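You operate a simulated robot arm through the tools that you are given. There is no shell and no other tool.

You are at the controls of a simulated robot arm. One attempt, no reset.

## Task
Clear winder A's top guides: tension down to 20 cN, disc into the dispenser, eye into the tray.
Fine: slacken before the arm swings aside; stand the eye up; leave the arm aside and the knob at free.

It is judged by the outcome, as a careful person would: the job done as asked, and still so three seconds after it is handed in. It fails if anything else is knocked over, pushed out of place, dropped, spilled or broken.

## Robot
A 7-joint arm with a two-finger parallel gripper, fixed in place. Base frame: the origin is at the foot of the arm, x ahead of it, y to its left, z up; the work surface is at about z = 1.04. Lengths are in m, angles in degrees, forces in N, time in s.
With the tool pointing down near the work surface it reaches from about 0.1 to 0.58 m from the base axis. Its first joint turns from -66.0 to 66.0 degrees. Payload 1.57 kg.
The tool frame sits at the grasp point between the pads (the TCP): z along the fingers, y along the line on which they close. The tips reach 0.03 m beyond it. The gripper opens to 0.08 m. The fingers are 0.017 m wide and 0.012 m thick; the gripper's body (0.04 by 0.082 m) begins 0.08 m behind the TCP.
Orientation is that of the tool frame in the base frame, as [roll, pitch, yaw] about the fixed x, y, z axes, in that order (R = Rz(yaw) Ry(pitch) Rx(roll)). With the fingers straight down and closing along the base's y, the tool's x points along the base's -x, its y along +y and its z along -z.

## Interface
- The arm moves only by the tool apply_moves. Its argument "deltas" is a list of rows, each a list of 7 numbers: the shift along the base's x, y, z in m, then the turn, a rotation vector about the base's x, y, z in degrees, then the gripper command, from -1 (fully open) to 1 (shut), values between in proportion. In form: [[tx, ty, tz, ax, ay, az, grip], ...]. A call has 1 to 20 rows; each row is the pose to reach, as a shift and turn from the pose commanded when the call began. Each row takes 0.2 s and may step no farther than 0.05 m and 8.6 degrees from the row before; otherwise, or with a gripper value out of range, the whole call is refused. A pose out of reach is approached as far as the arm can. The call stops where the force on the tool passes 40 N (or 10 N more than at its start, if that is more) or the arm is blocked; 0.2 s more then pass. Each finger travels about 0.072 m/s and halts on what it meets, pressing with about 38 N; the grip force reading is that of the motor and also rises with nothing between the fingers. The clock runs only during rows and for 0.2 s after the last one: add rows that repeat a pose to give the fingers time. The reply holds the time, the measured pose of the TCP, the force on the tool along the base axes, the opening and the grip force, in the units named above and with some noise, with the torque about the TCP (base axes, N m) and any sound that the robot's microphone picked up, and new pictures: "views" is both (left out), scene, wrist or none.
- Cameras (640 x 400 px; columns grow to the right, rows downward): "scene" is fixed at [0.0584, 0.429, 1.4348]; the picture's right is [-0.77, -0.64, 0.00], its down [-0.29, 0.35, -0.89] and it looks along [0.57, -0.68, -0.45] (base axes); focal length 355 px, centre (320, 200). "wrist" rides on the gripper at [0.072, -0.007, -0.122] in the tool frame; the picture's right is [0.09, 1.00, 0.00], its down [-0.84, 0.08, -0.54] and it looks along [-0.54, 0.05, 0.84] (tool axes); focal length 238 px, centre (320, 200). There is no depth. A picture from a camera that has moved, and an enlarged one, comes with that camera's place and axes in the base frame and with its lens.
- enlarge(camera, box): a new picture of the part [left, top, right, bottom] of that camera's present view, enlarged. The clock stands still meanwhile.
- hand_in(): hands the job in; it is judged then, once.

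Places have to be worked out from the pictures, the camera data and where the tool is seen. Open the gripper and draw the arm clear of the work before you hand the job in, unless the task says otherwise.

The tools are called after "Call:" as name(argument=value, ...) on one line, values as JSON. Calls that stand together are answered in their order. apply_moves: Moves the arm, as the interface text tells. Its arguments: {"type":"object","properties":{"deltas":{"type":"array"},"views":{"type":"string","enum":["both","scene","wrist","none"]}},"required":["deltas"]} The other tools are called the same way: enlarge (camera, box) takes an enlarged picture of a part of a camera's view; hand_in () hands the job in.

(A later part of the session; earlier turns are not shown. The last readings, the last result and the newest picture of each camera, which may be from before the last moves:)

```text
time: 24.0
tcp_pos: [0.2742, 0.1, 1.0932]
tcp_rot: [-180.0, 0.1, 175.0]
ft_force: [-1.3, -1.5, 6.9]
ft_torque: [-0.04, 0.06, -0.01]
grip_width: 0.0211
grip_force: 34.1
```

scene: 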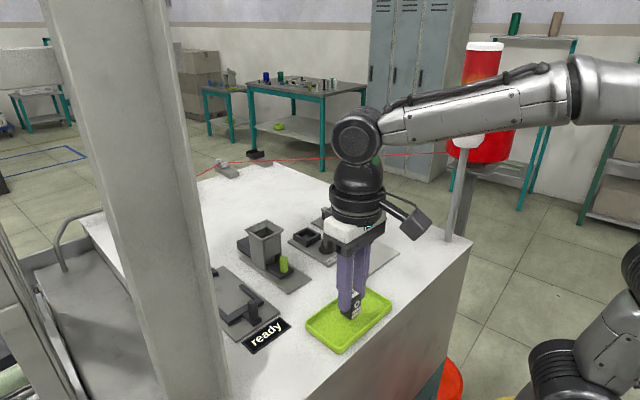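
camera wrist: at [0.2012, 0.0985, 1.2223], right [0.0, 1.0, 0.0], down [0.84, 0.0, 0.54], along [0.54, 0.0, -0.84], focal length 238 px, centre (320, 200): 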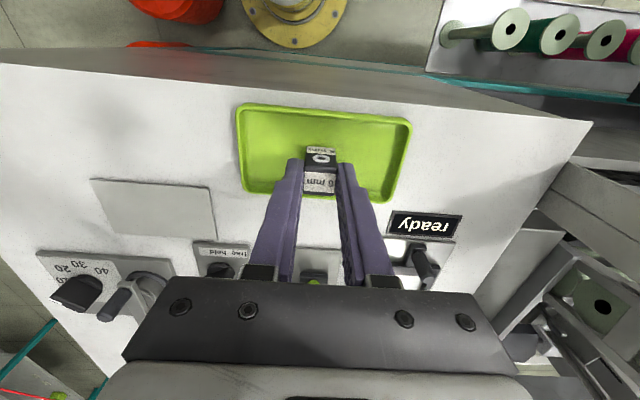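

Contact (7 N up): the eye stands on the tray floor. Opening and rising.

Call:
apply_moves(deltas=[[0, 0, 0, 0, 0, 0, 0.3], [0, 0, 0, 0, 0, 0, 0.0], [0, 0, 0, 0, 0, 0, -0.1], [0, 0, 0.02, 0, 0, 0, -0.1], [0, 0, 0.05, 0, 0, 0, -0.1], [0, 0, 0.09, 0, 0, 0, -0.1], [0, 0, 0.09, 0, 0, 0, -0.1]])

Call:
enlarge(camera="scene", box=[290, 240, 410, 360])

```text
time: 25.6
tcp_pos: [0.2708, 0.1004, 1.1812]
tcp_rot: [180.0, 0.0, 175.1]
ft_force: [-0.1, 0.4, -0.2]
ft_torque: [0.01, 0.0, -0.01]
grip_width: 0.0438
grip_force: 0.1
camera wrist: at [0.1987, 0.0988, 1.3037], right [0.0, 1.0, 0.0], down [0.84, 0.0, 0.54], along [0.54, 0.0, -0.84], focal length 238 px, centre (320, 200)
```

scene: 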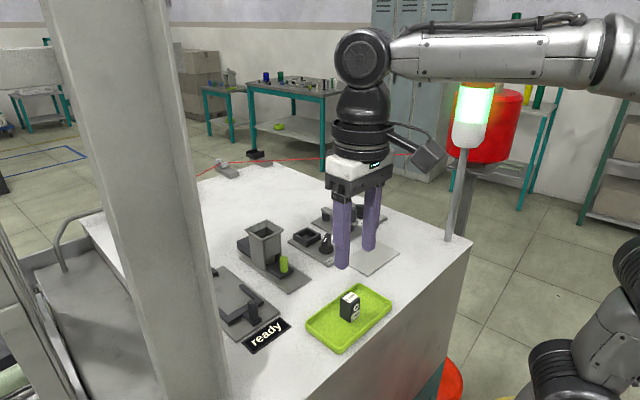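
wrist: 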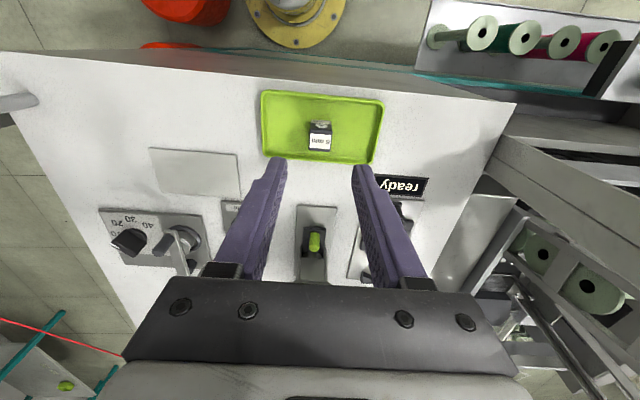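

```text
3.33 times, centred on (350, 300) of scene
camera zoom: at [0.0584, 0.429, 1.4348], right [-0.77, -0.64, 0.0], down [-0.29, 0.35, -0.89], along [0.57, -0.68, -0.45], focal length 1183 px, centre (220, -133)
```

zoom: 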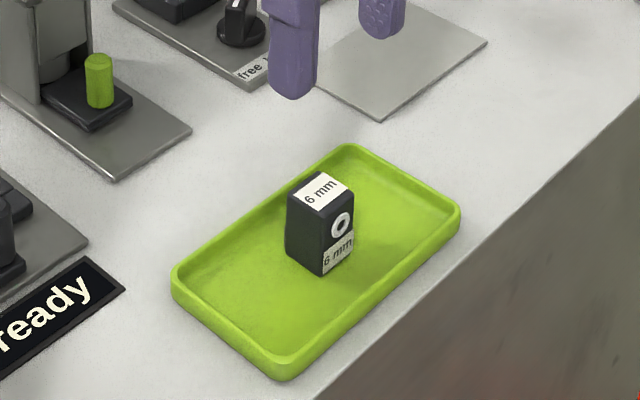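

The eye stands upright in the tray. Next the tension arm: moving to hover above its handle, about (0.4075,-0.092), to refine its position.

Call:
apply_moves(deltas=[[0.022, -0.032, 0, 0, 0, 0, 0.1], [0.044, -0.064, 0, 0, 0, 0, 0.2], [0.066, -0.097, 0, 0, 0, 0, 0.2], [0.089, -0.129, -0.005, 0, 0, 0, 0.2], [0.111, -0.161, -0.015, 0, 0, 0, 0.2], [0.133, -0.193, -0.03, 0, 0, 0, 0.2], [0.133, -0.193, -0.03, 0, 0, 0, 0.2], [0.133, -0.193, -0.03, 0, 0, 0, 0.2]])

Call:
enlarge(camera="wrist", box=[240, 70, 420, 230])

Call:
enlarge(camera="scene", box=[280, 175, 390, 270])

```text
time: 27.4
tcp_pos: [0.4037, -0.0911, 1.1513]
tcp_rot: [180.0, 0.0, 175.0]
ft_force: [-0.7, 0.2, 0.2]
ft_torque: [0.0, 0.02, -0.01]
grip_width: 0.032
grip_force: 0.1
camera wrist: at [0.3309, -0.0936, 1.2746], right [-0.01, 1.0, 0.0], down [0.84, 0.0, 0.54], along [0.54, 0.0, -0.84], focal length 238 px, centre (320, 200)
```

scene: 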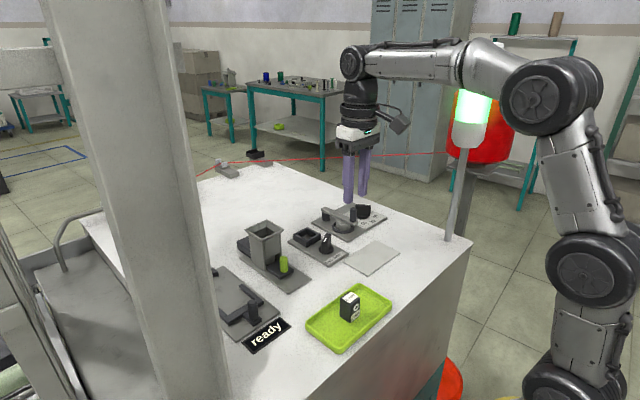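
wrist: 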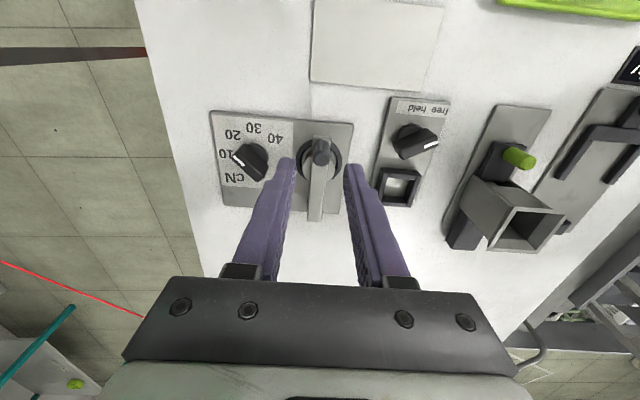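

```text
2.50 times, centred on (330, 150) of wrist
camera zoom: at [0.3309, -0.0936, 1.2746], right [-0.01, 1.0, 0.0], down [0.84, 0.0, 0.54], along [0.54, 0.0, -0.84], focal length 596 px, centre (295, 325)
```

zoom: 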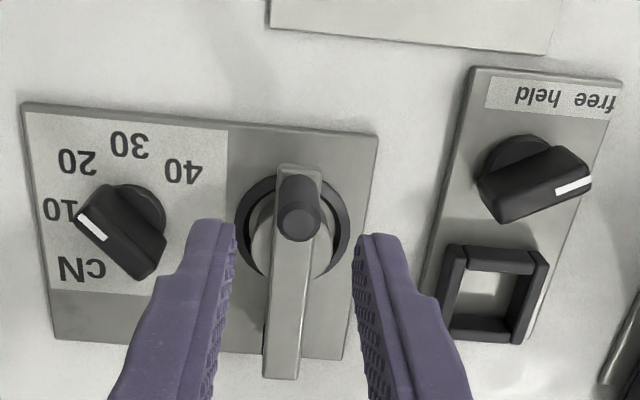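

```text
4.21 times, centred on (335, 222) of scene
camera zoom: at [0.0584, 0.429, 1.4348], right [-0.77, -0.64, 0.0], down [-0.29, 0.35, -0.89], along [0.57, -0.68, -0.45], focal length 1494 px, centre (257, 105)
```

zoom: 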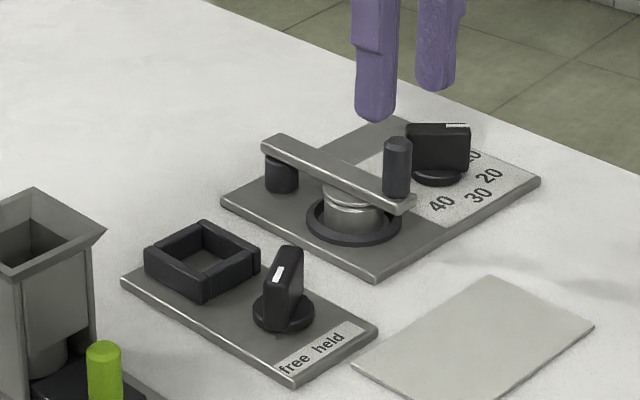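

Handle centre is (0.405,-0.092), pivot near (0.477,-0.098), arm length ≈0.072. I'll cage the handle loosely with the tips above the eye-knob height (TCP z 1.110).

Call:
apply_moves(deltas=[[-0.003, 0, -0.015, 0, 0, 0, 0.2], [-0.003, 0, -0.03, 0, 0, 0, 0.2], [-0.003, 0, -0.043, 0, 0, 0, 0.2], [-0.003, 0, -0.043, 0, 0, 0, 0.45], [-0.003, 0, -0.043, 0, 0, 0, 0.45]])

Call:
enlarge(camera="scene", box=[280, 175, 390, 270])

```text
time: 28.6
tcp_pos: [0.4034, -0.0909, 1.1095]
tcp_rot: [179.9, -0.1, 175.0]
ft_force: [0.0, 0.2, -0.1]
ft_torque: [-0.02, 0.0, 0.01]
grip_width: 0.022
grip_force: 0.1
camera wrist: at [0.3309, -0.0931, 1.2332], right [0.0, 1.0, 0.0], down [0.84, 0.0, 0.54], along [0.54, 0.0, -0.84], focal length 238 px, centre (320, 200)
```

scene: 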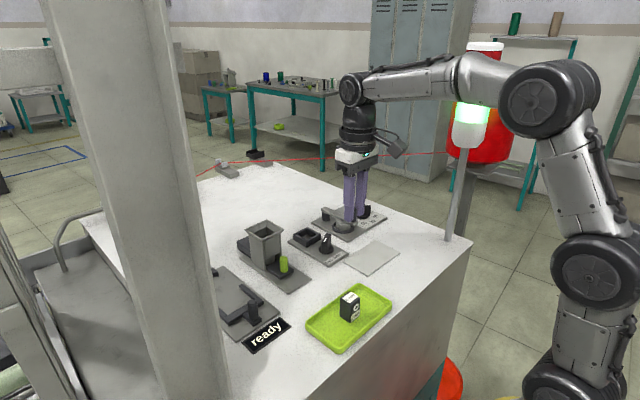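
wrist: 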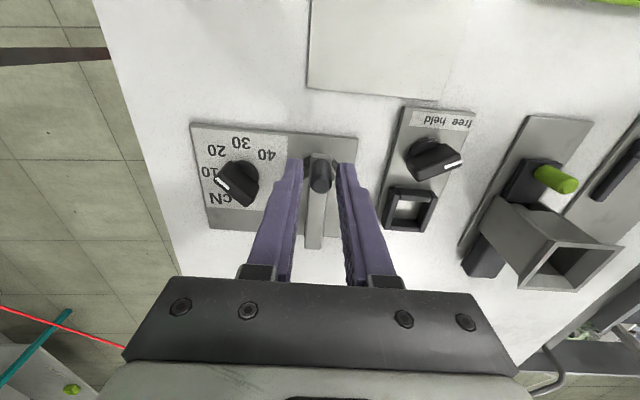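

```text
4.21 times, centred on (335, 222) of scene
camera zoom: at [0.0584, 0.429, 1.4348], right [-0.77, -0.64, 0.0], down [-0.29, 0.35, -0.89], along [0.57, -0.68, -0.45], focal length 1494 px, centre (257, 105)
```

zoom: 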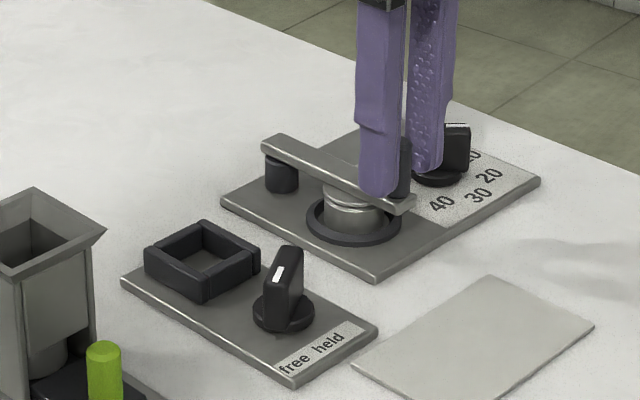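

Handle is caged. First a short test swing of ~15° toward +y to see that it moves freely.

Call:
apply_moves(deltas=[[0.0007, 0.0048, 0, 0, 0, -3.9, 0.45], [0.0014, 0.0096, 0, 0, 0, -7.7, 0.45], [0.0027, 0.0145, 0, 0, 0, -11.7, 0.45], [0.0041, 0.0193, 0, 0, 0, -15.7, 0.45]])

Call:
enlarge(camera="scene", box=[280, 175, 390, 270])

```text
time: 29.6
tcp_pos: [0.4093, -0.073, 1.111]
tcp_rot: [-179.9, -0.1, 159.2]
ft_force: [-0.1, 0.0, -0.2]
ft_torque: [-0.01, 0.0, 0.0]
grip_width: 0.0221
grip_force: 0.3
camera wrist: at [0.3383, -0.054, 1.2327], right [0.27, 0.96, 0.0], down [0.81, -0.22, 0.54], along [0.52, -0.14, -0.84], focal length 238 px, centre (320, 200)
```

scene: 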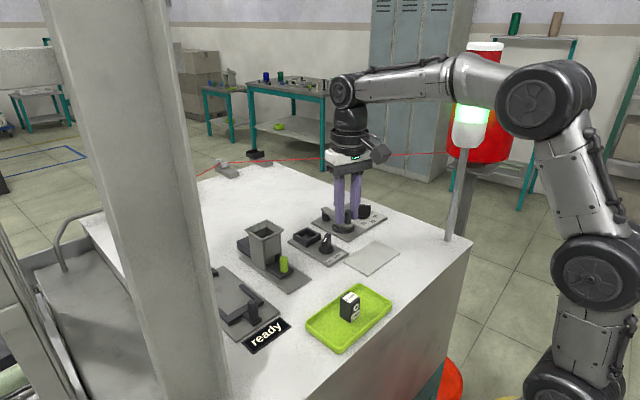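
wrist: 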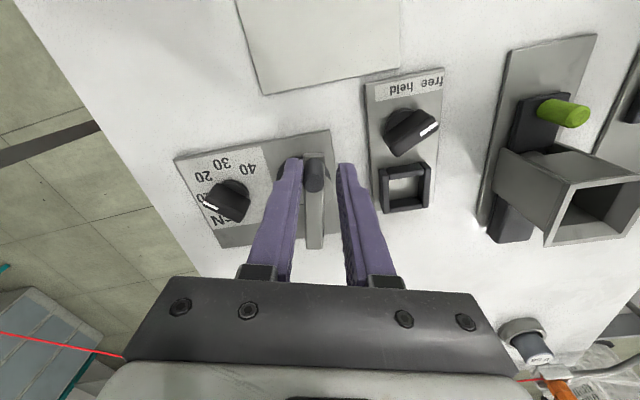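

```text
4.21 times, centred on (335, 222) of scene
camera zoom: at [0.0584, 0.429, 1.4348], right [-0.77, -0.64, 0.0], down [-0.29, 0.35, -0.89], along [0.57, -0.68, -0.45], focal length 1494 px, centre (257, 105)
```

zoom: 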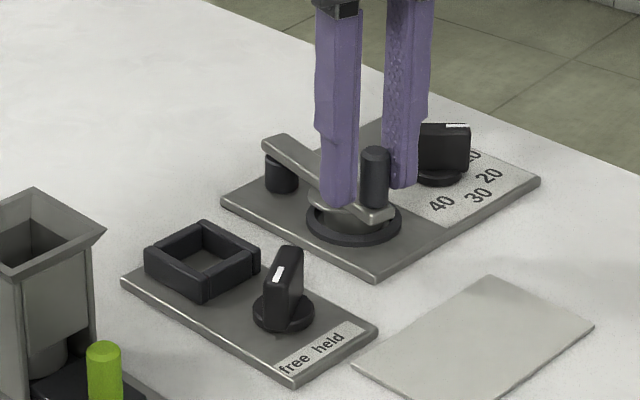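

The arm swings freely with no load. Continuing the arc to about 55°, stopping short of the empty eye holder.

Call:
apply_moves(deltas=[[0.002, 0.0046, 0, 0, 0, -4, 0.45], [0.0041, 0.0092, 0, 0, 0, -8, 0.45], [0.0067, 0.0136, 0, 0, 0, -12, 0.45], [0.0095, 0.0178, 0, 0, 0, -16, 0.45], [0.0127, 0.0217, 0, 0, 0, -20, 0.45], [0.016, 0.0255, 0, 0, 0, -24, 0.45], [0.0196, 0.029, 0, 0, 0, -28, 0.45], [0.0234, 0.0322, 0, 0, 0, -32, 0.45], [0.0265, 0.0345, 0, 0, 0, -35, 0.45], [0.0296, 0.0365, 0, 0, 0, -38, 0.45], [0.0296, 0.0365, 0, 0, 0, -38, 0.45]])

Call:
enlarge(camera="scene", box=[280, 175, 390, 270])

Call:
enlarge(camera="wrist", box=[220, 90, 460, 260])

```text
time: 32.0
tcp_pos: [0.4389, -0.0355, 1.1089]
tcp_rot: [179.9, 0.0, 121.3]
ft_force: [0.0, 0.5, -1.1]
ft_torque: [-0.01, 0.02, -0.02]
grip_width: 0.0218
grip_force: 0.0
camera wrist: at [0.395, 0.0201, 1.2329], right [0.8, 0.6, 0.0], down [0.5, -0.68, 0.54], along [0.32, -0.44, -0.84], focal length 238 px, centre (320, 200)
```

scene: 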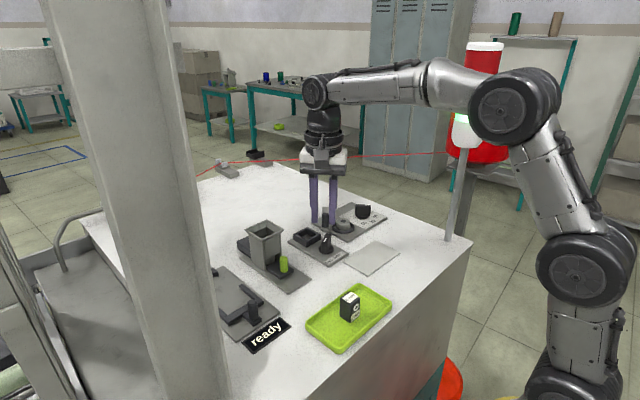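
wrist: 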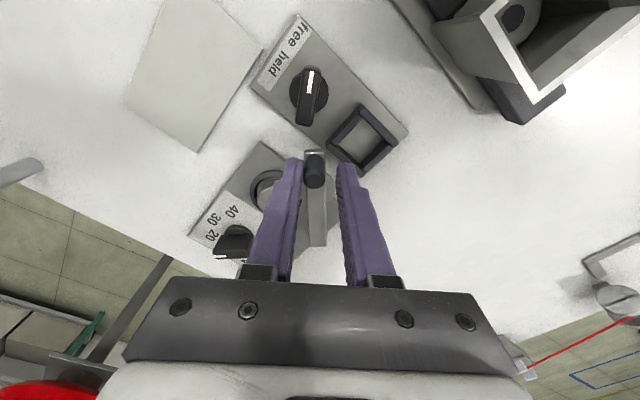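

```text
4.21 times, centred on (335, 222) of scene
camera zoom: at [0.0584, 0.429, 1.4348], right [-0.77, -0.64, 0.0], down [-0.29, 0.35, -0.89], along [0.57, -0.68, -0.45], focal length 1494 px, centre (257, 105)
```

zoom: 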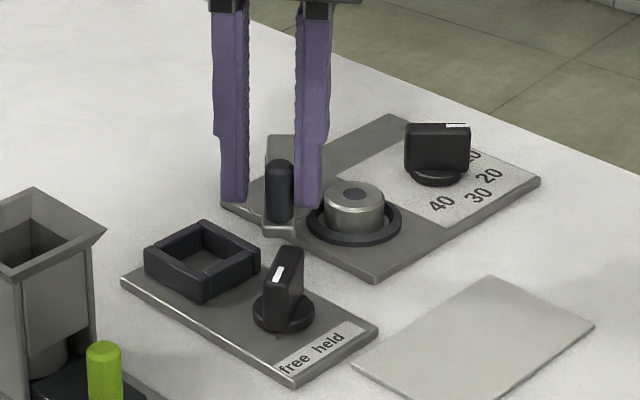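

```text
2.35 times, centred on (340, 175) of wrist
camera zoom: at [0.395, 0.0201, 1.2329], right [0.8, 0.6, 0.0], down [0.5, -0.68, 0.54], along [0.32, -0.44, -0.84], focal length 561 px, centre (273, 259)
```

zoom: 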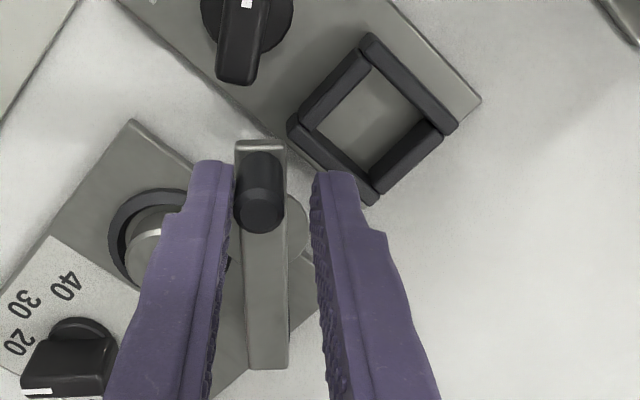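

The arm is aside at ~55° and the disc is uncovered. Opening slightly and lifting off the handle to inspect.

Call:
apply_moves(deltas=[[0, 0, 0.0, 0, 0, 0, 0.3], [0, 0, 0.02, 0, 0, 0, 0.2], [0, 0, 0.045, 0, 0, 0, 0.1], [0, 0, 0.045, 0, 0, 0, 0.0]])

Call:
enlarge(camera="scene", box=[280, 175, 390, 270])

Call:
enlarge(camera="wrist", box=[200, 70, 440, 260])

```text
time: 33.0
tcp_pos: [0.4377, -0.0364, 1.1538]
tcp_rot: [-180.0, -0.1, 121.4]
ft_force: [0.1, -0.4, 0.0]
ft_torque: [0.01, 0.03, 0.0]
grip_width: 0.0403
grip_force: 0.0
camera wrist: at [0.3943, 0.0205, 1.2756], right [0.8, 0.6, 0.0], down [0.5, -0.67, 0.54], along [0.32, -0.44, -0.84], focal length 238 px, centre (320, 200)
```

scene: 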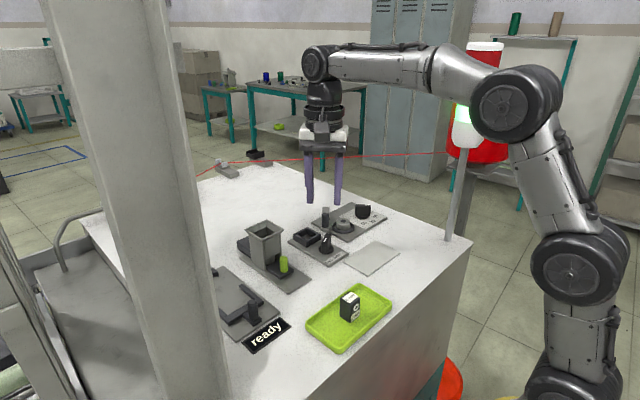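
wrist: 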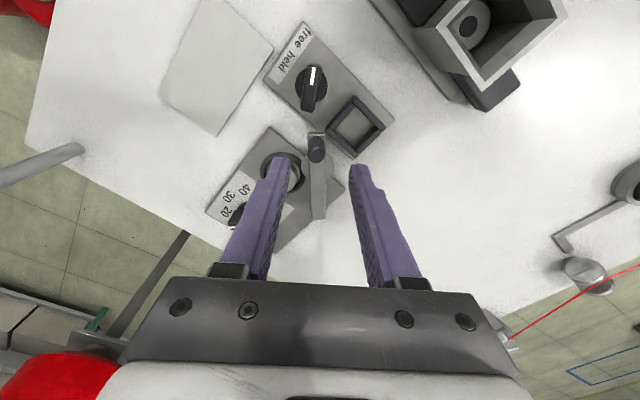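

```text
4.21 times, centred on (335, 222) of scene
camera zoom: at [0.0584, 0.429, 1.4348], right [-0.77, -0.64, 0.0], down [-0.29, 0.35, -0.89], along [0.57, -0.68, -0.45], focal length 1494 px, centre (257, 105)
```

zoom: 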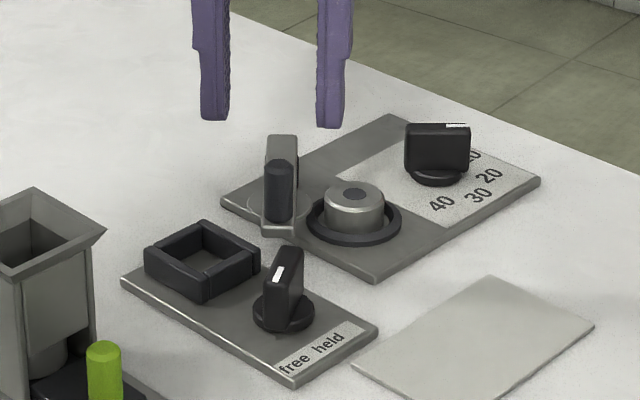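

```text
2.11 times, centred on (320, 165) of wrist
camera zoom: at [0.3943, 0.0205, 1.2756], right [0.8, 0.6, 0.0], down [0.5, -0.67, 0.54], along [0.32, -0.44, -0.84], focal length 502 px, centre (320, 274)
```

zoom: 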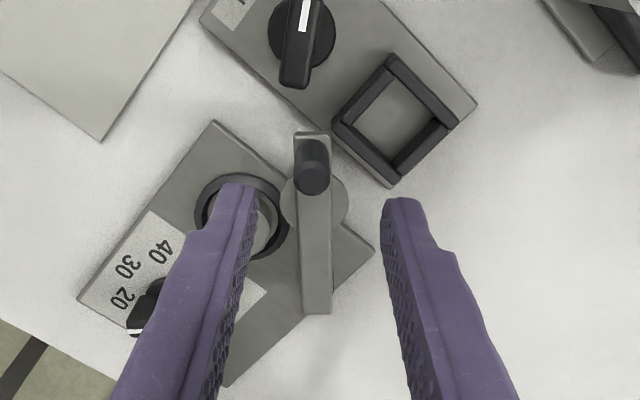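

The arm stayed aside (the thin presser plate is attached to it). To grip the disc at (0.429,-0.093) clear of arm and presser, I'll turn to yaw ≈235° (+114°) while moving above it at safe height.

Call:
apply_moves(deltas=[[0, -0.003, 0.005, 0, 0, 8, 0], [-0.001, -0.007, 0.005, 0, 0, 16, 0], [-0.002, -0.011, 0.005, 0, 0, 24, 0], [-0.002, -0.015, 0.005, 0, 0, 32, 0], [-0.003, -0.019, 0.005, 0, 0, 40, 0], [-0.004, -0.023, 0.005, 0, 0, 48, 0], [-0.005, -0.027, 0.005, 0, 0, 56, 0], [-0.005, -0.031, 0.005, 0, 0, 64, 0], [-0.006, -0.035, 0.005, 0, 0, 72, 0], [-0.007, -0.039, 0.005, 0, 0, 80, 0], [-0.008, -0.043, 0.005, 0, 0, 88, 0], [-0.009, -0.047, 0.005, 0, 0, 96, 0], [-0.0097, -0.051, 0.005, 0, 0, 104, 0], [-0.0097, -0.0567, 0.0, 0, 0, 112, 0], [-0.0097, -0.0567, 0.0, 0, 0, 114, 0], [-0.0097, -0.0567, 0.0, 0, 0, 114, 0]])

Call:
enlarge(camera="wrist", box=[220, 70, 440, 240])

Call:
enlarge(camera="scene", box=[280, 175, 390, 270])

```text
time: 36.4
tcp_pos: [0.429, -0.0928, 1.1552]
tcp_rot: [-180.0, 0.0, -124.6]
ft_force: [-0.5, -0.5, -0.6]
ft_torque: [0.01, 0.01, 0.0]
grip_width: 0.0402
grip_force: 0.2
camera wrist: at [0.3932, -0.1567, 1.2784], right [-0.87, 0.49, 0.0], down [0.41, 0.73, 0.54], along [0.27, 0.47, -0.84], focal length 238 px, centre (320, 200)
```

scene: 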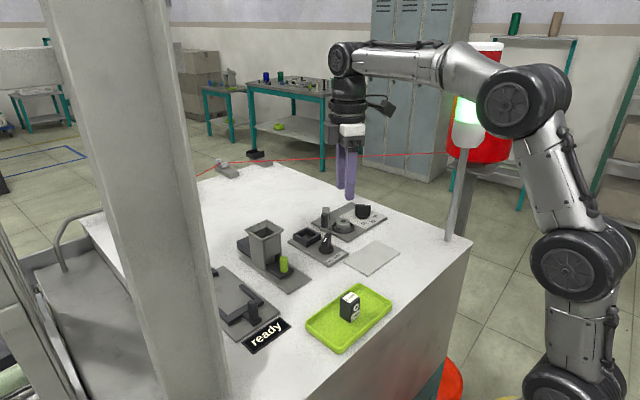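
wrist: 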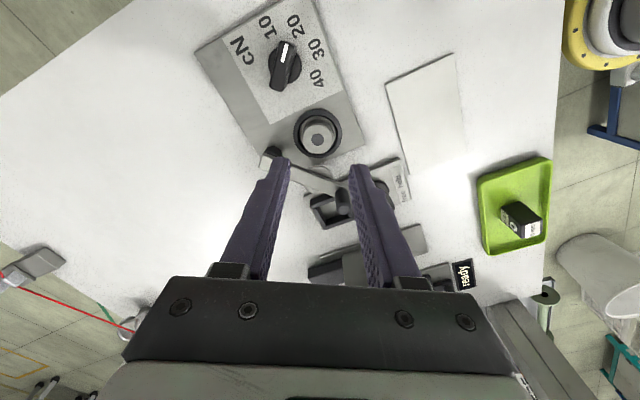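

```text
2.35 times, centred on (330, 155) of wrist
camera zoom: at [0.3932, -0.1567, 1.2784], right [-0.87, 0.49, 0.0], down [0.41, 0.73, 0.54], along [0.27, 0.47, -0.84], focal length 561 px, centre (296, 306)
```

zoom: 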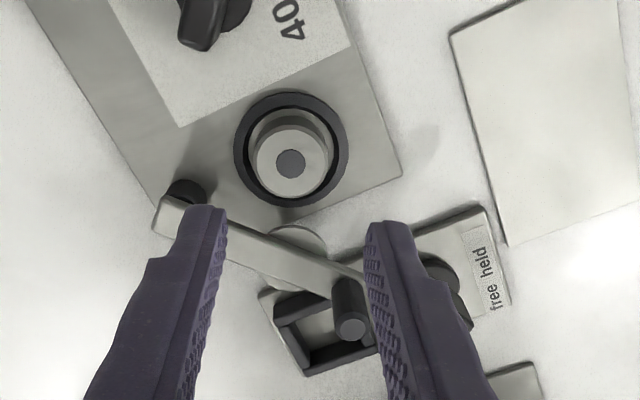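

```text
4.21 times, centred on (335, 222) of scene
camera zoom: at [0.0584, 0.429, 1.4348], right [-0.77, -0.64, 0.0], down [-0.29, 0.35, -0.89], along [0.57, -0.68, -0.45], focal length 1494 px, centre (257, 105)
```

zoom: 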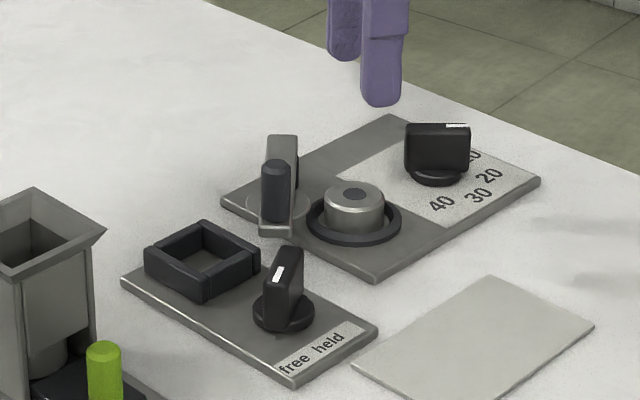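

Disc centre refined to about (0.431,-0.095), radius ~15.5 mm, standing ~1 cm above its cup ring. Descending so the tips stop just above the ring.

Call:
apply_moves(deltas=[[0.002, -0.002, -0.02, 0, 0, 0, -0.1], [0.002, -0.002, -0.04, 0, 0, 0, -0.1], [0.002, -0.002, -0.055, 0, 0, 0, -0.1], [0.002, -0.002, -0.065, 0, 0, 0, -0.1], [0.002, -0.002, -0.065, 0, 0, 0, -0.1]])

Call:
enlarge(camera="wrist", box=[220, 90, 440, 240])

Call:
enlarge(camera="scene", box=[300, 185, 390, 260])

```text
time: 37.6
tcp_pos: [0.4304, -0.0949, 1.0917]
tcp_rot: [180.0, 0.0, -124.7]
ft_force: [0.0, -0.7, 0.5]
ft_torque: [0.0, -0.01, -0.02]
grip_width: 0.0442
grip_force: 0.1
camera wrist: at [0.3932, -0.1596, 1.2131], right [-0.87, 0.49, 0.0], down [0.41, 0.73, 0.54], along [0.27, 0.47, -0.84], focal length 238 px, centre (320, 200)
```

scene: 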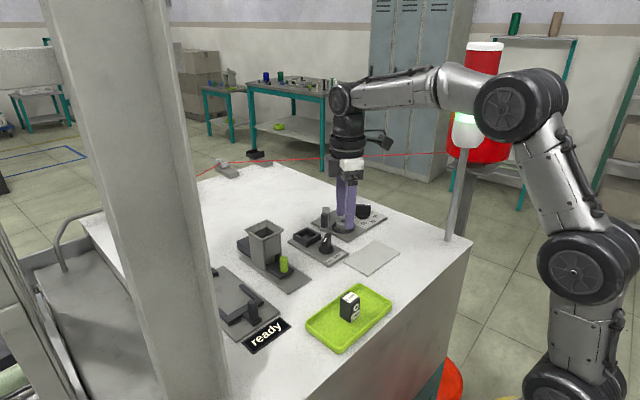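
wrist: 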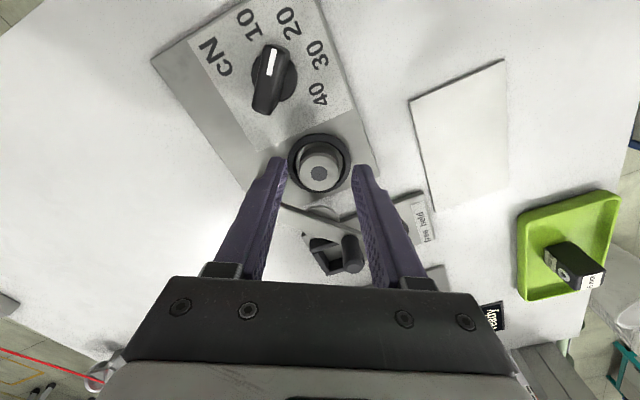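

```text
2.67 times, centred on (330, 165) of wrist
camera zoom: at [0.3932, -0.1596, 1.2131], right [-0.87, 0.49, 0.0], down [0.41, 0.73, 0.54], along [0.27, 0.47, -0.84], focal length 636 px, centre (293, 293)
```

zoom: 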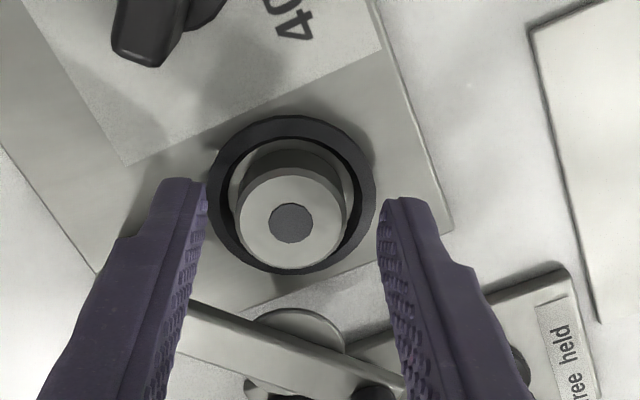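

```text
5.33 times, centred on (345, 222) of scene
camera zoom: at [0.0584, 0.429, 1.4348], right [-0.77, -0.64, 0.0], down [-0.29, 0.35, -0.89], along [0.57, -0.68, -0.45], focal length 1893 px, centre (187, 80)
```

zoom: 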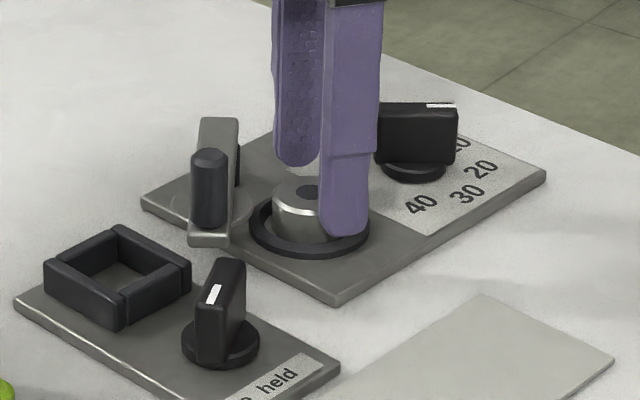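

Well centred. Lowering 8 mm more so the tips sit just above the ring, then closing.

Call:
apply_moves(deltas=[[0, 0, -0.003, 0, 0, 0, -0.1], [0, 0, -0.006, 0, 0, 0, -0.1], [0, 0, -0.0075, 0, 0, 0, -0.1], [0, 0, -0.0075, 0, 0, 0, -0.1]])

Call:
enlarge(camera="scene", box=[300, 185, 390, 260])

Call:
enlarge(camera="wrist", box=[220, 90, 440, 240])

```text
time: 38.6
tcp_pos: [0.4289, -0.0953, 1.0833]
tcp_rot: [180.0, 0.0, -124.6]
ft_force: [1.2, 0.0, -0.3]
ft_torque: [-0.03, 0.03, 0.0]
grip_width: 0.044
grip_force: 0.1
camera wrist: at [0.3941, -0.1592, 1.2051], right [-0.87, 0.49, 0.0], down [0.41, 0.73, 0.54], along [0.27, 0.47, -0.84], focal length 238 px, centre (320, 200)
```

scene: 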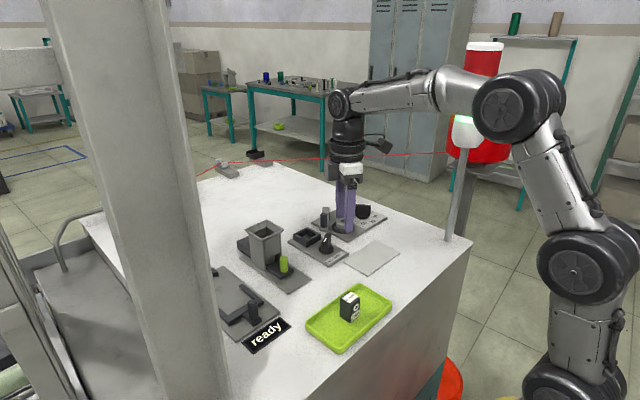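
wrist: 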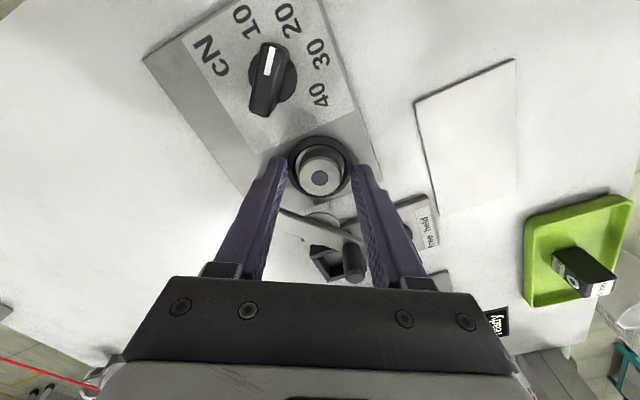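

```text
5.33 times, centred on (345, 222) of scene
camera zoom: at [0.0584, 0.429, 1.4348], right [-0.77, -0.64, 0.0], down [-0.29, 0.35, -0.89], along [0.57, -0.68, -0.45], focal length 1893 px, centre (187, 80)
```

zoom: 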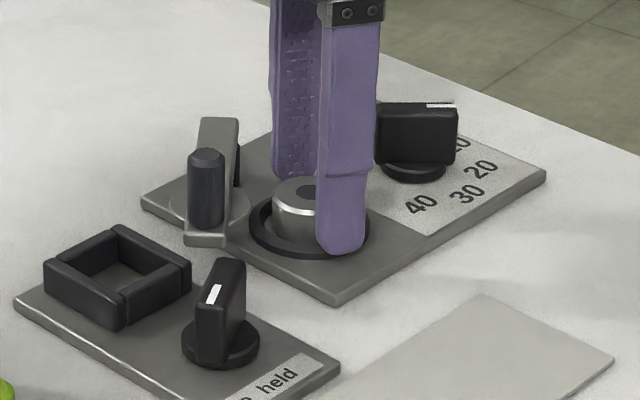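

```text
2.67 times, centred on (330, 165) of wrist
camera zoom: at [0.3941, -0.1592, 1.2051], right [-0.87, 0.49, 0.0], down [0.41, 0.73, 0.54], along [0.27, 0.47, -0.84], focal length 636 px, centre (293, 293)
```

zoom: 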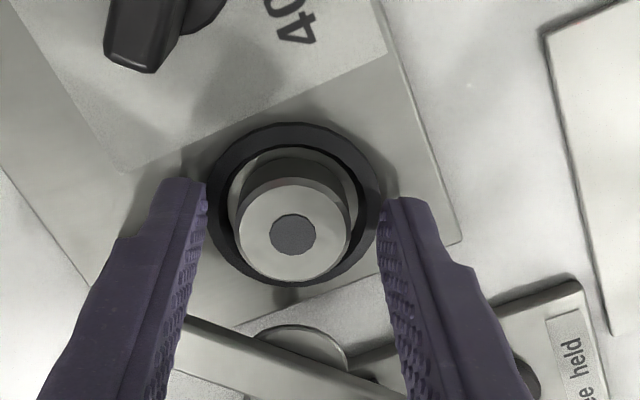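

No contact, alignment good. Closing on the disc gently.

Call:
apply_moves(deltas=[[0.001, 0, 0, 0, 0, 0, 0.1], [0.001, 0, 0, 0, 0, 0, 0.3], [0.001, 0, 0, 0, 0, 0, 0.6], [0.001, 0, 0, 0, 0, 0, 1], [0.001, 0, 0, 0, 0, 0, 1]])

Call:
enlarge(camera="scene", box=[300, 185, 390, 260])

Call:
enlarge(camera="wrist", box=[220, 90, 440, 240])

```text
time: 39.8
tcp_pos: [0.4306, -0.0952, 1.0829]
tcp_rot: [180.0, 0.1, -124.7]
ft_force: [-0.1, 1.1, 0.0]
ft_torque: [-0.01, -0.02, 0.0]
grip_width: 0.0286
grip_force: 38.3
camera wrist: at [0.3956, -0.1593, 1.2054], right [-0.87, 0.49, 0.0], down [0.41, 0.73, 0.54], along [0.27, 0.47, -0.84], focal length 238 px, centre (320, 200)
```

scene: 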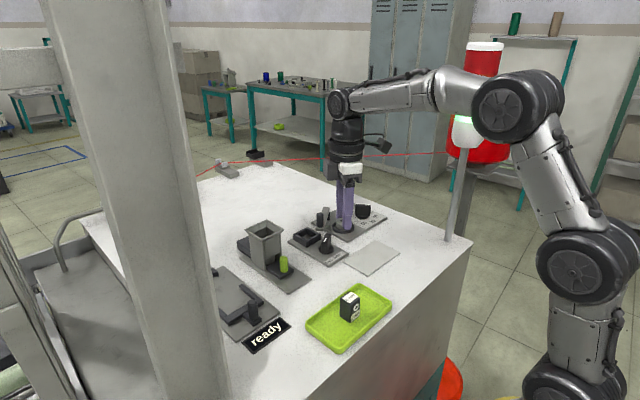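
wrist: 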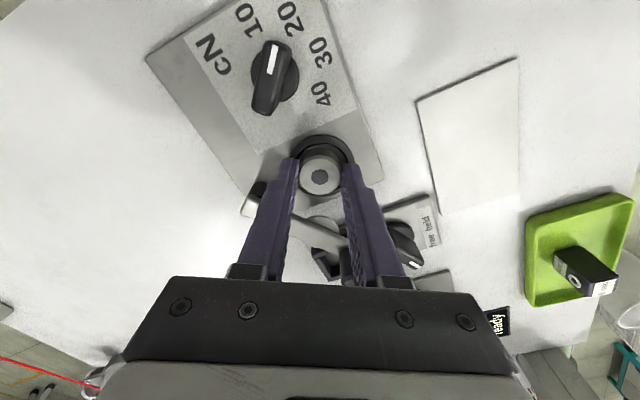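

```text
5.33 times, centred on (345, 222) of scene
camera zoom: at [0.0584, 0.429, 1.4348], right [-0.77, -0.64, 0.0], down [-0.29, 0.35, -0.89], along [0.57, -0.68, -0.45], focal length 1893 px, centre (187, 80)
```

zoom: 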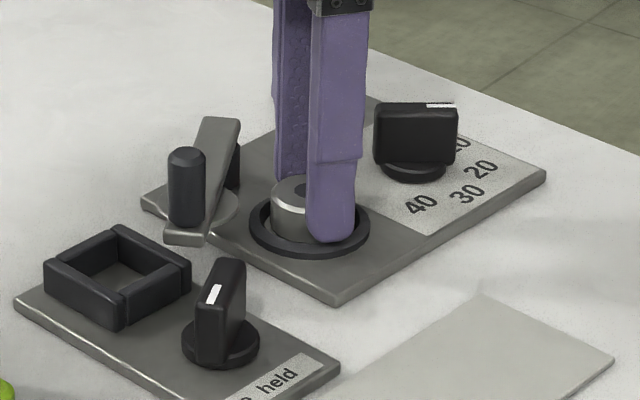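

```text
2.67 times, centred on (330, 165) of wrist
camera zoom: at [0.3956, -0.1593, 1.2054], right [-0.87, 0.49, 0.0], down [0.41, 0.73, 0.54], along [0.27, 0.47, -0.84], focal length 636 px, centre (293, 293)
```

zoom: 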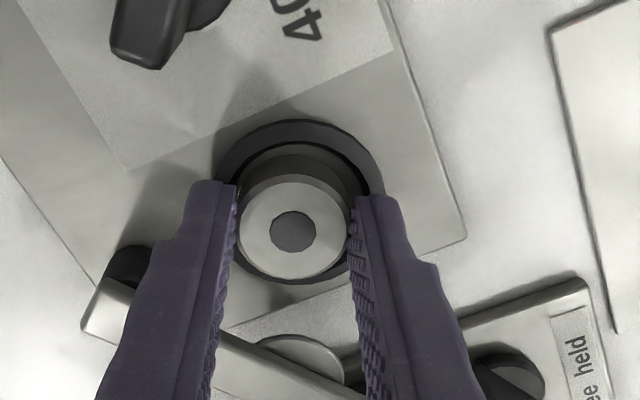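

The disc is gripped (28.6 mm); the arm is settling further aside on its own, which is fine. Lifting the disc straight up.

Call:
apply_moves(deltas=[[0, 0, 0.004, 0, 0, 0, 1], [0, 0, 0.012, 0, 0, 0, 1], [0, 0, 0.03, 0, 0, 0, 1], [0, 0, 0.06, 0, 0, 0, 1], [0, 0, 0.1, 0, 0, 0, 1], [0, 0, 0.1, 0, 0, 0, 1]])

Call:
enlarge(camera="scene", box=[280, 150, 390, 260])

Call:
enlarge(camera="wrist", box=[220, 90, 460, 260])

```text
time: 41.2
tcp_pos: [0.4322, -0.0985, 1.1835]
tcp_rot: [-180.0, 0.0, -124.7]
ft_force: [-0.3, -0.4, -1.4]
ft_torque: [-0.01, 0.03, 0.0]
grip_width: 0.0288
grip_force: 37.8
camera wrist: at [0.3958, -0.1621, 1.3068], right [-0.87, 0.49, 0.0], down [0.41, 0.73, 0.54], along [0.27, 0.47, -0.84], focal length 238 px, centre (320, 200)
```

scene: 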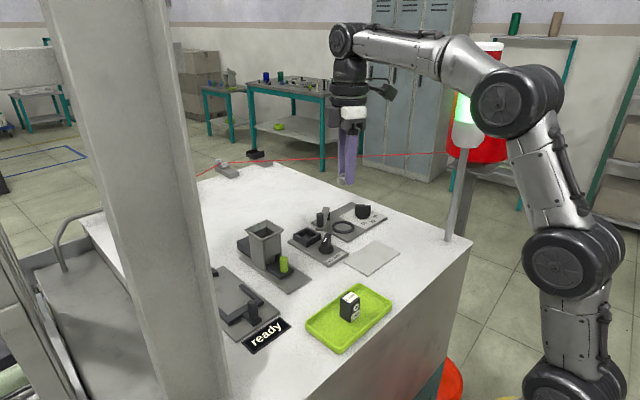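
wrist: 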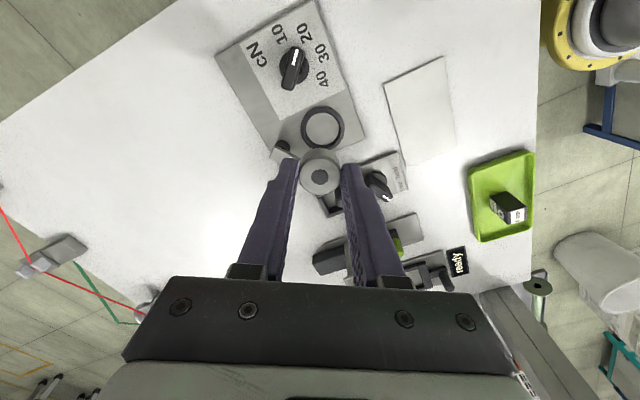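

```text
3.64 times, centred on (335, 205) of scene
camera zoom: at [0.0584, 0.429, 1.4348], right [-0.77, -0.64, 0.0], down [-0.29, 0.35, -0.89], along [0.57, -0.68, -0.45], focal length 1291 px, centre (266, 182)
```

zoom: 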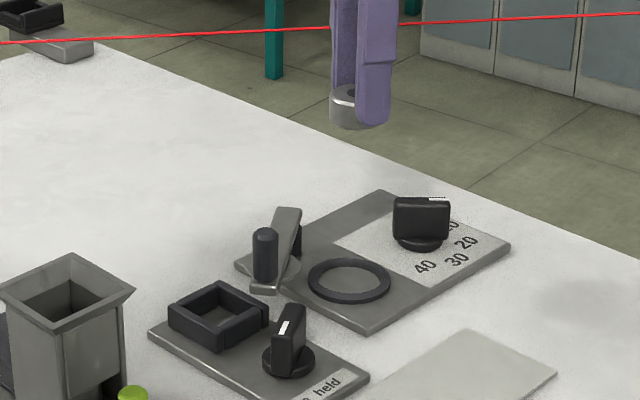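

```text
2.35 times, centred on (340, 175) of wrist
camera zoom: at [0.3958, -0.1621, 1.3068], right [-0.87, 0.49, 0.0], down [0.41, 0.73, 0.54], along [0.27, 0.47, -0.84], focal length 561 px, centre (273, 259)
```

zoom: 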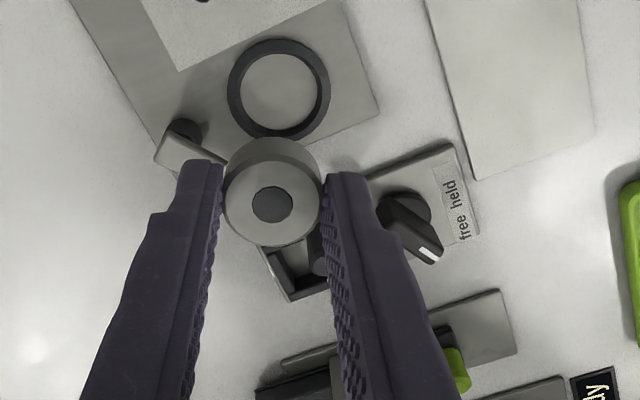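

Disc is up and the arm rests aside. Carrying it toward the dispenser, turning back to yaw 175, stopping short (y≈0.03) to view the hopper mouth.

Call:
apply_moves(deltas=[[0.003, 0.014, 0.01, 0, 0, -7.5, 1], [0.006, 0.03, 0.015, 0, 0, -15, 1], [0.008, 0.046, 0.015, 0, 0, -22.5, 1], [0.01, 0.062, 0.015, 0, 0, -30, 1], [0.012, 0.078, 0.015, 0, 0, -37.5, 1], [0.014, 0.094, 0.015, 0, 0, -45, 1], [0.016, 0.11, 0.015, 0, 0, -52.5, 1], [0.018, 0.125, 0.015, 0, 0, -60, 1], [0.018, 0.125, 0.015, 0, 0, -60, 1], [0.018, 0.125, 0.015, 0, 0, -60, 1]])

Call:
enlarge(camera="wrist", box=[340, 60, 500, 220])

Call:
enlarge(camera="scene", box=[220, 150, 340, 290])

```text
time: 43.4
tcp_pos: [0.4489, 0.0295, 1.198]
tcp_rot: [-179.9, -0.1, 175.3]
ft_force: [0.8, 0.4, -0.5]
ft_torque: [0.02, -0.01, 0.0]
grip_width: 0.0284
grip_force: 38.7
camera wrist: at [0.376, 0.0273, 1.3208], right [-0.01, 1.0, 0.0], down [0.84, 0.01, 0.54], along [0.54, 0.01, -0.84], focal length 238 px, centre (320, 200)
```

scene: 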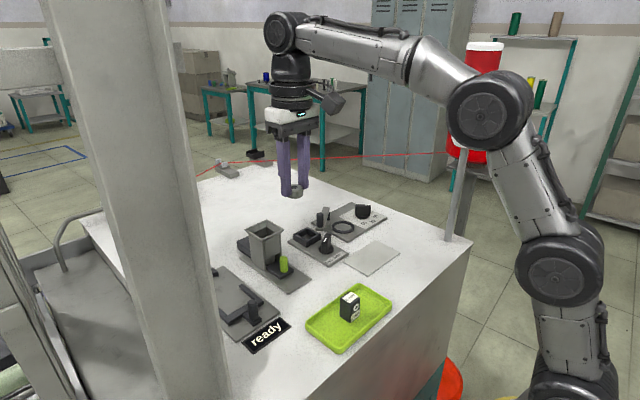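
wrist: 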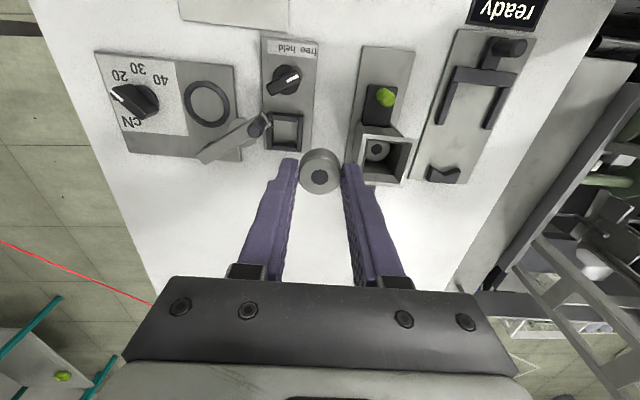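

```text
2.50 times, centred on (420, 140) of wrist
camera zoom: at [0.376, 0.0273, 1.3208], right [-0.01, 1.0, 0.0], down [0.84, 0.01, 0.54], along [0.54, 0.01, -0.84], focal length 596 px, centre (70, 350)
```

zoom: 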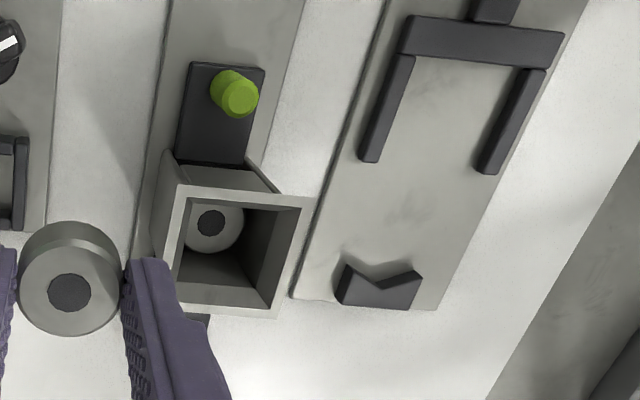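

```text
2.86 times, centred on (280, 220) of scene
camera zoom: at [0.0584, 0.429, 1.4348], right [-0.77, -0.64, 0.0], down [-0.29, 0.35, -0.89], along [0.57, -0.68, -0.45], focal length 1014 px, centre (434, 143)
```

zoom: 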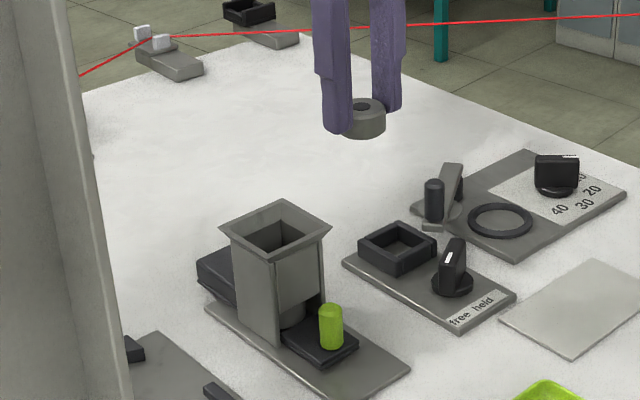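

Hopper rim is at z≈1.114 with mouth centre about (0.466,0.090), inner mouth ~40 mm versus the 29 mm disc. Moving above it, a bit higher first for a check.

Call:
apply_moves(deltas=[[0.006, 0.02, 0, 0, 0, 0, 1], [0.012, 0.042, 0, 0, 0, 0, 1], [0.016, 0.06, -0.01, 0, 0, 0, 1], [0.016, 0.06, -0.025, 0, 0, 0, 1], [0.016, 0.06, -0.035, 0, 0, 0, 1], [0.016, 0.06, -0.035, 0, 0, 0, 1]])

Call:
enlarge(camera="wrist", box=[240, 70, 400, 230])

Call:
enlarge(camera="scene", box=[220, 170, 340, 290])

```text
time: 44.8
tcp_pos: [0.4645, 0.0906, 1.1633]
tcp_rot: [-179.9, 0.1, 175.2]
ft_force: [0.1, -0.4, -1.1]
ft_torque: [-0.02, -0.03, -0.02]
grip_width: 0.0287
grip_force: 37.4
camera wrist: at [0.392, 0.0881, 1.2855], right [-0.01, 1.0, 0.0], down [0.84, 0.01, 0.54], along [0.54, 0.01, -0.84], focal length 238 px, centre (320, 200)
```

scene: 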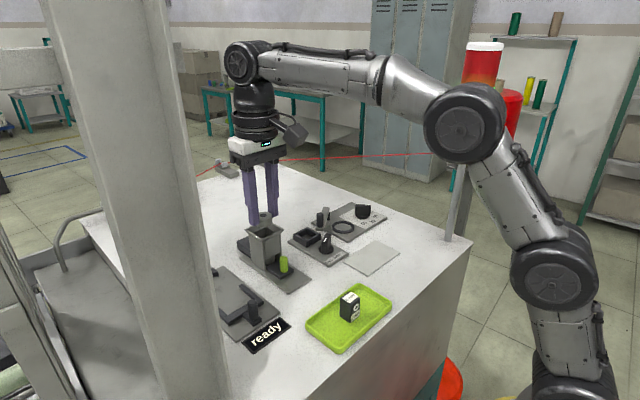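
wrist: 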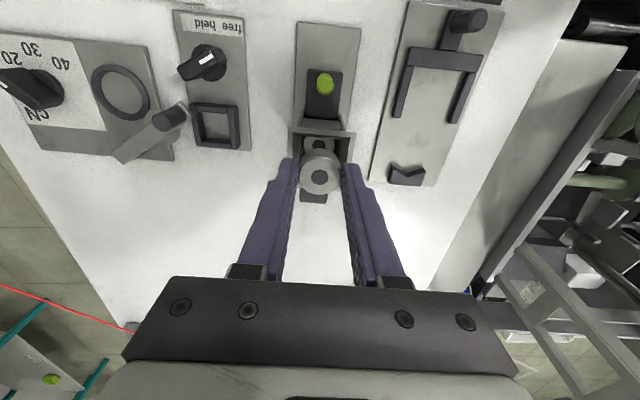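

```text
2.50 times, centred on (320, 150) of wrist
camera zoom: at [0.392, 0.0881, 1.2855], right [-0.01, 1.0, 0.0], down [0.84, 0.01, 0.54], along [0.54, 0.01, -0.84], focal length 596 px, centre (320, 325)
```

zoom: 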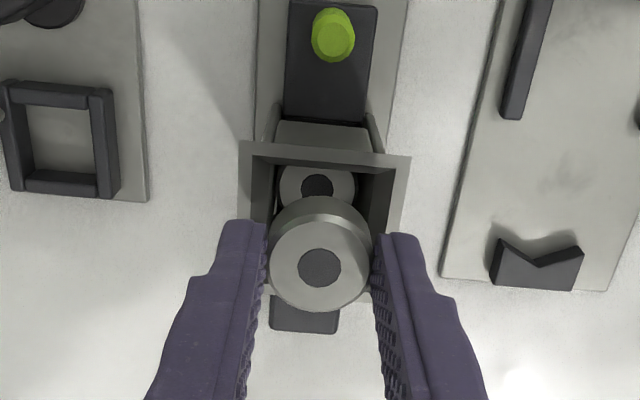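

```text
3.33 times, centred on (280, 230) of scene
camera zoom: at [0.0584, 0.429, 1.4348], right [-0.77, -0.64, 0.0], down [-0.29, 0.35, -0.89], along [0.57, -0.68, -0.45], focal length 1183 px, centre (453, 100)
```

zoom: 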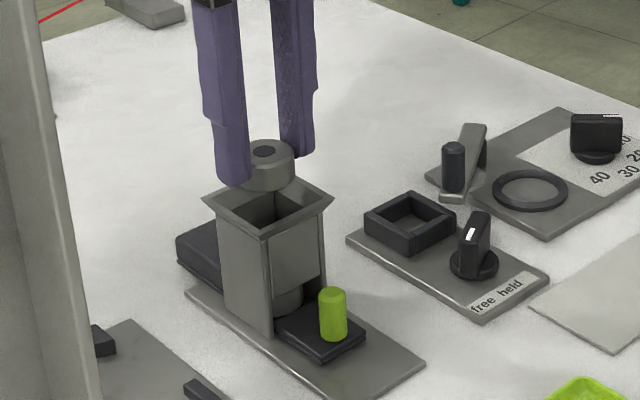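

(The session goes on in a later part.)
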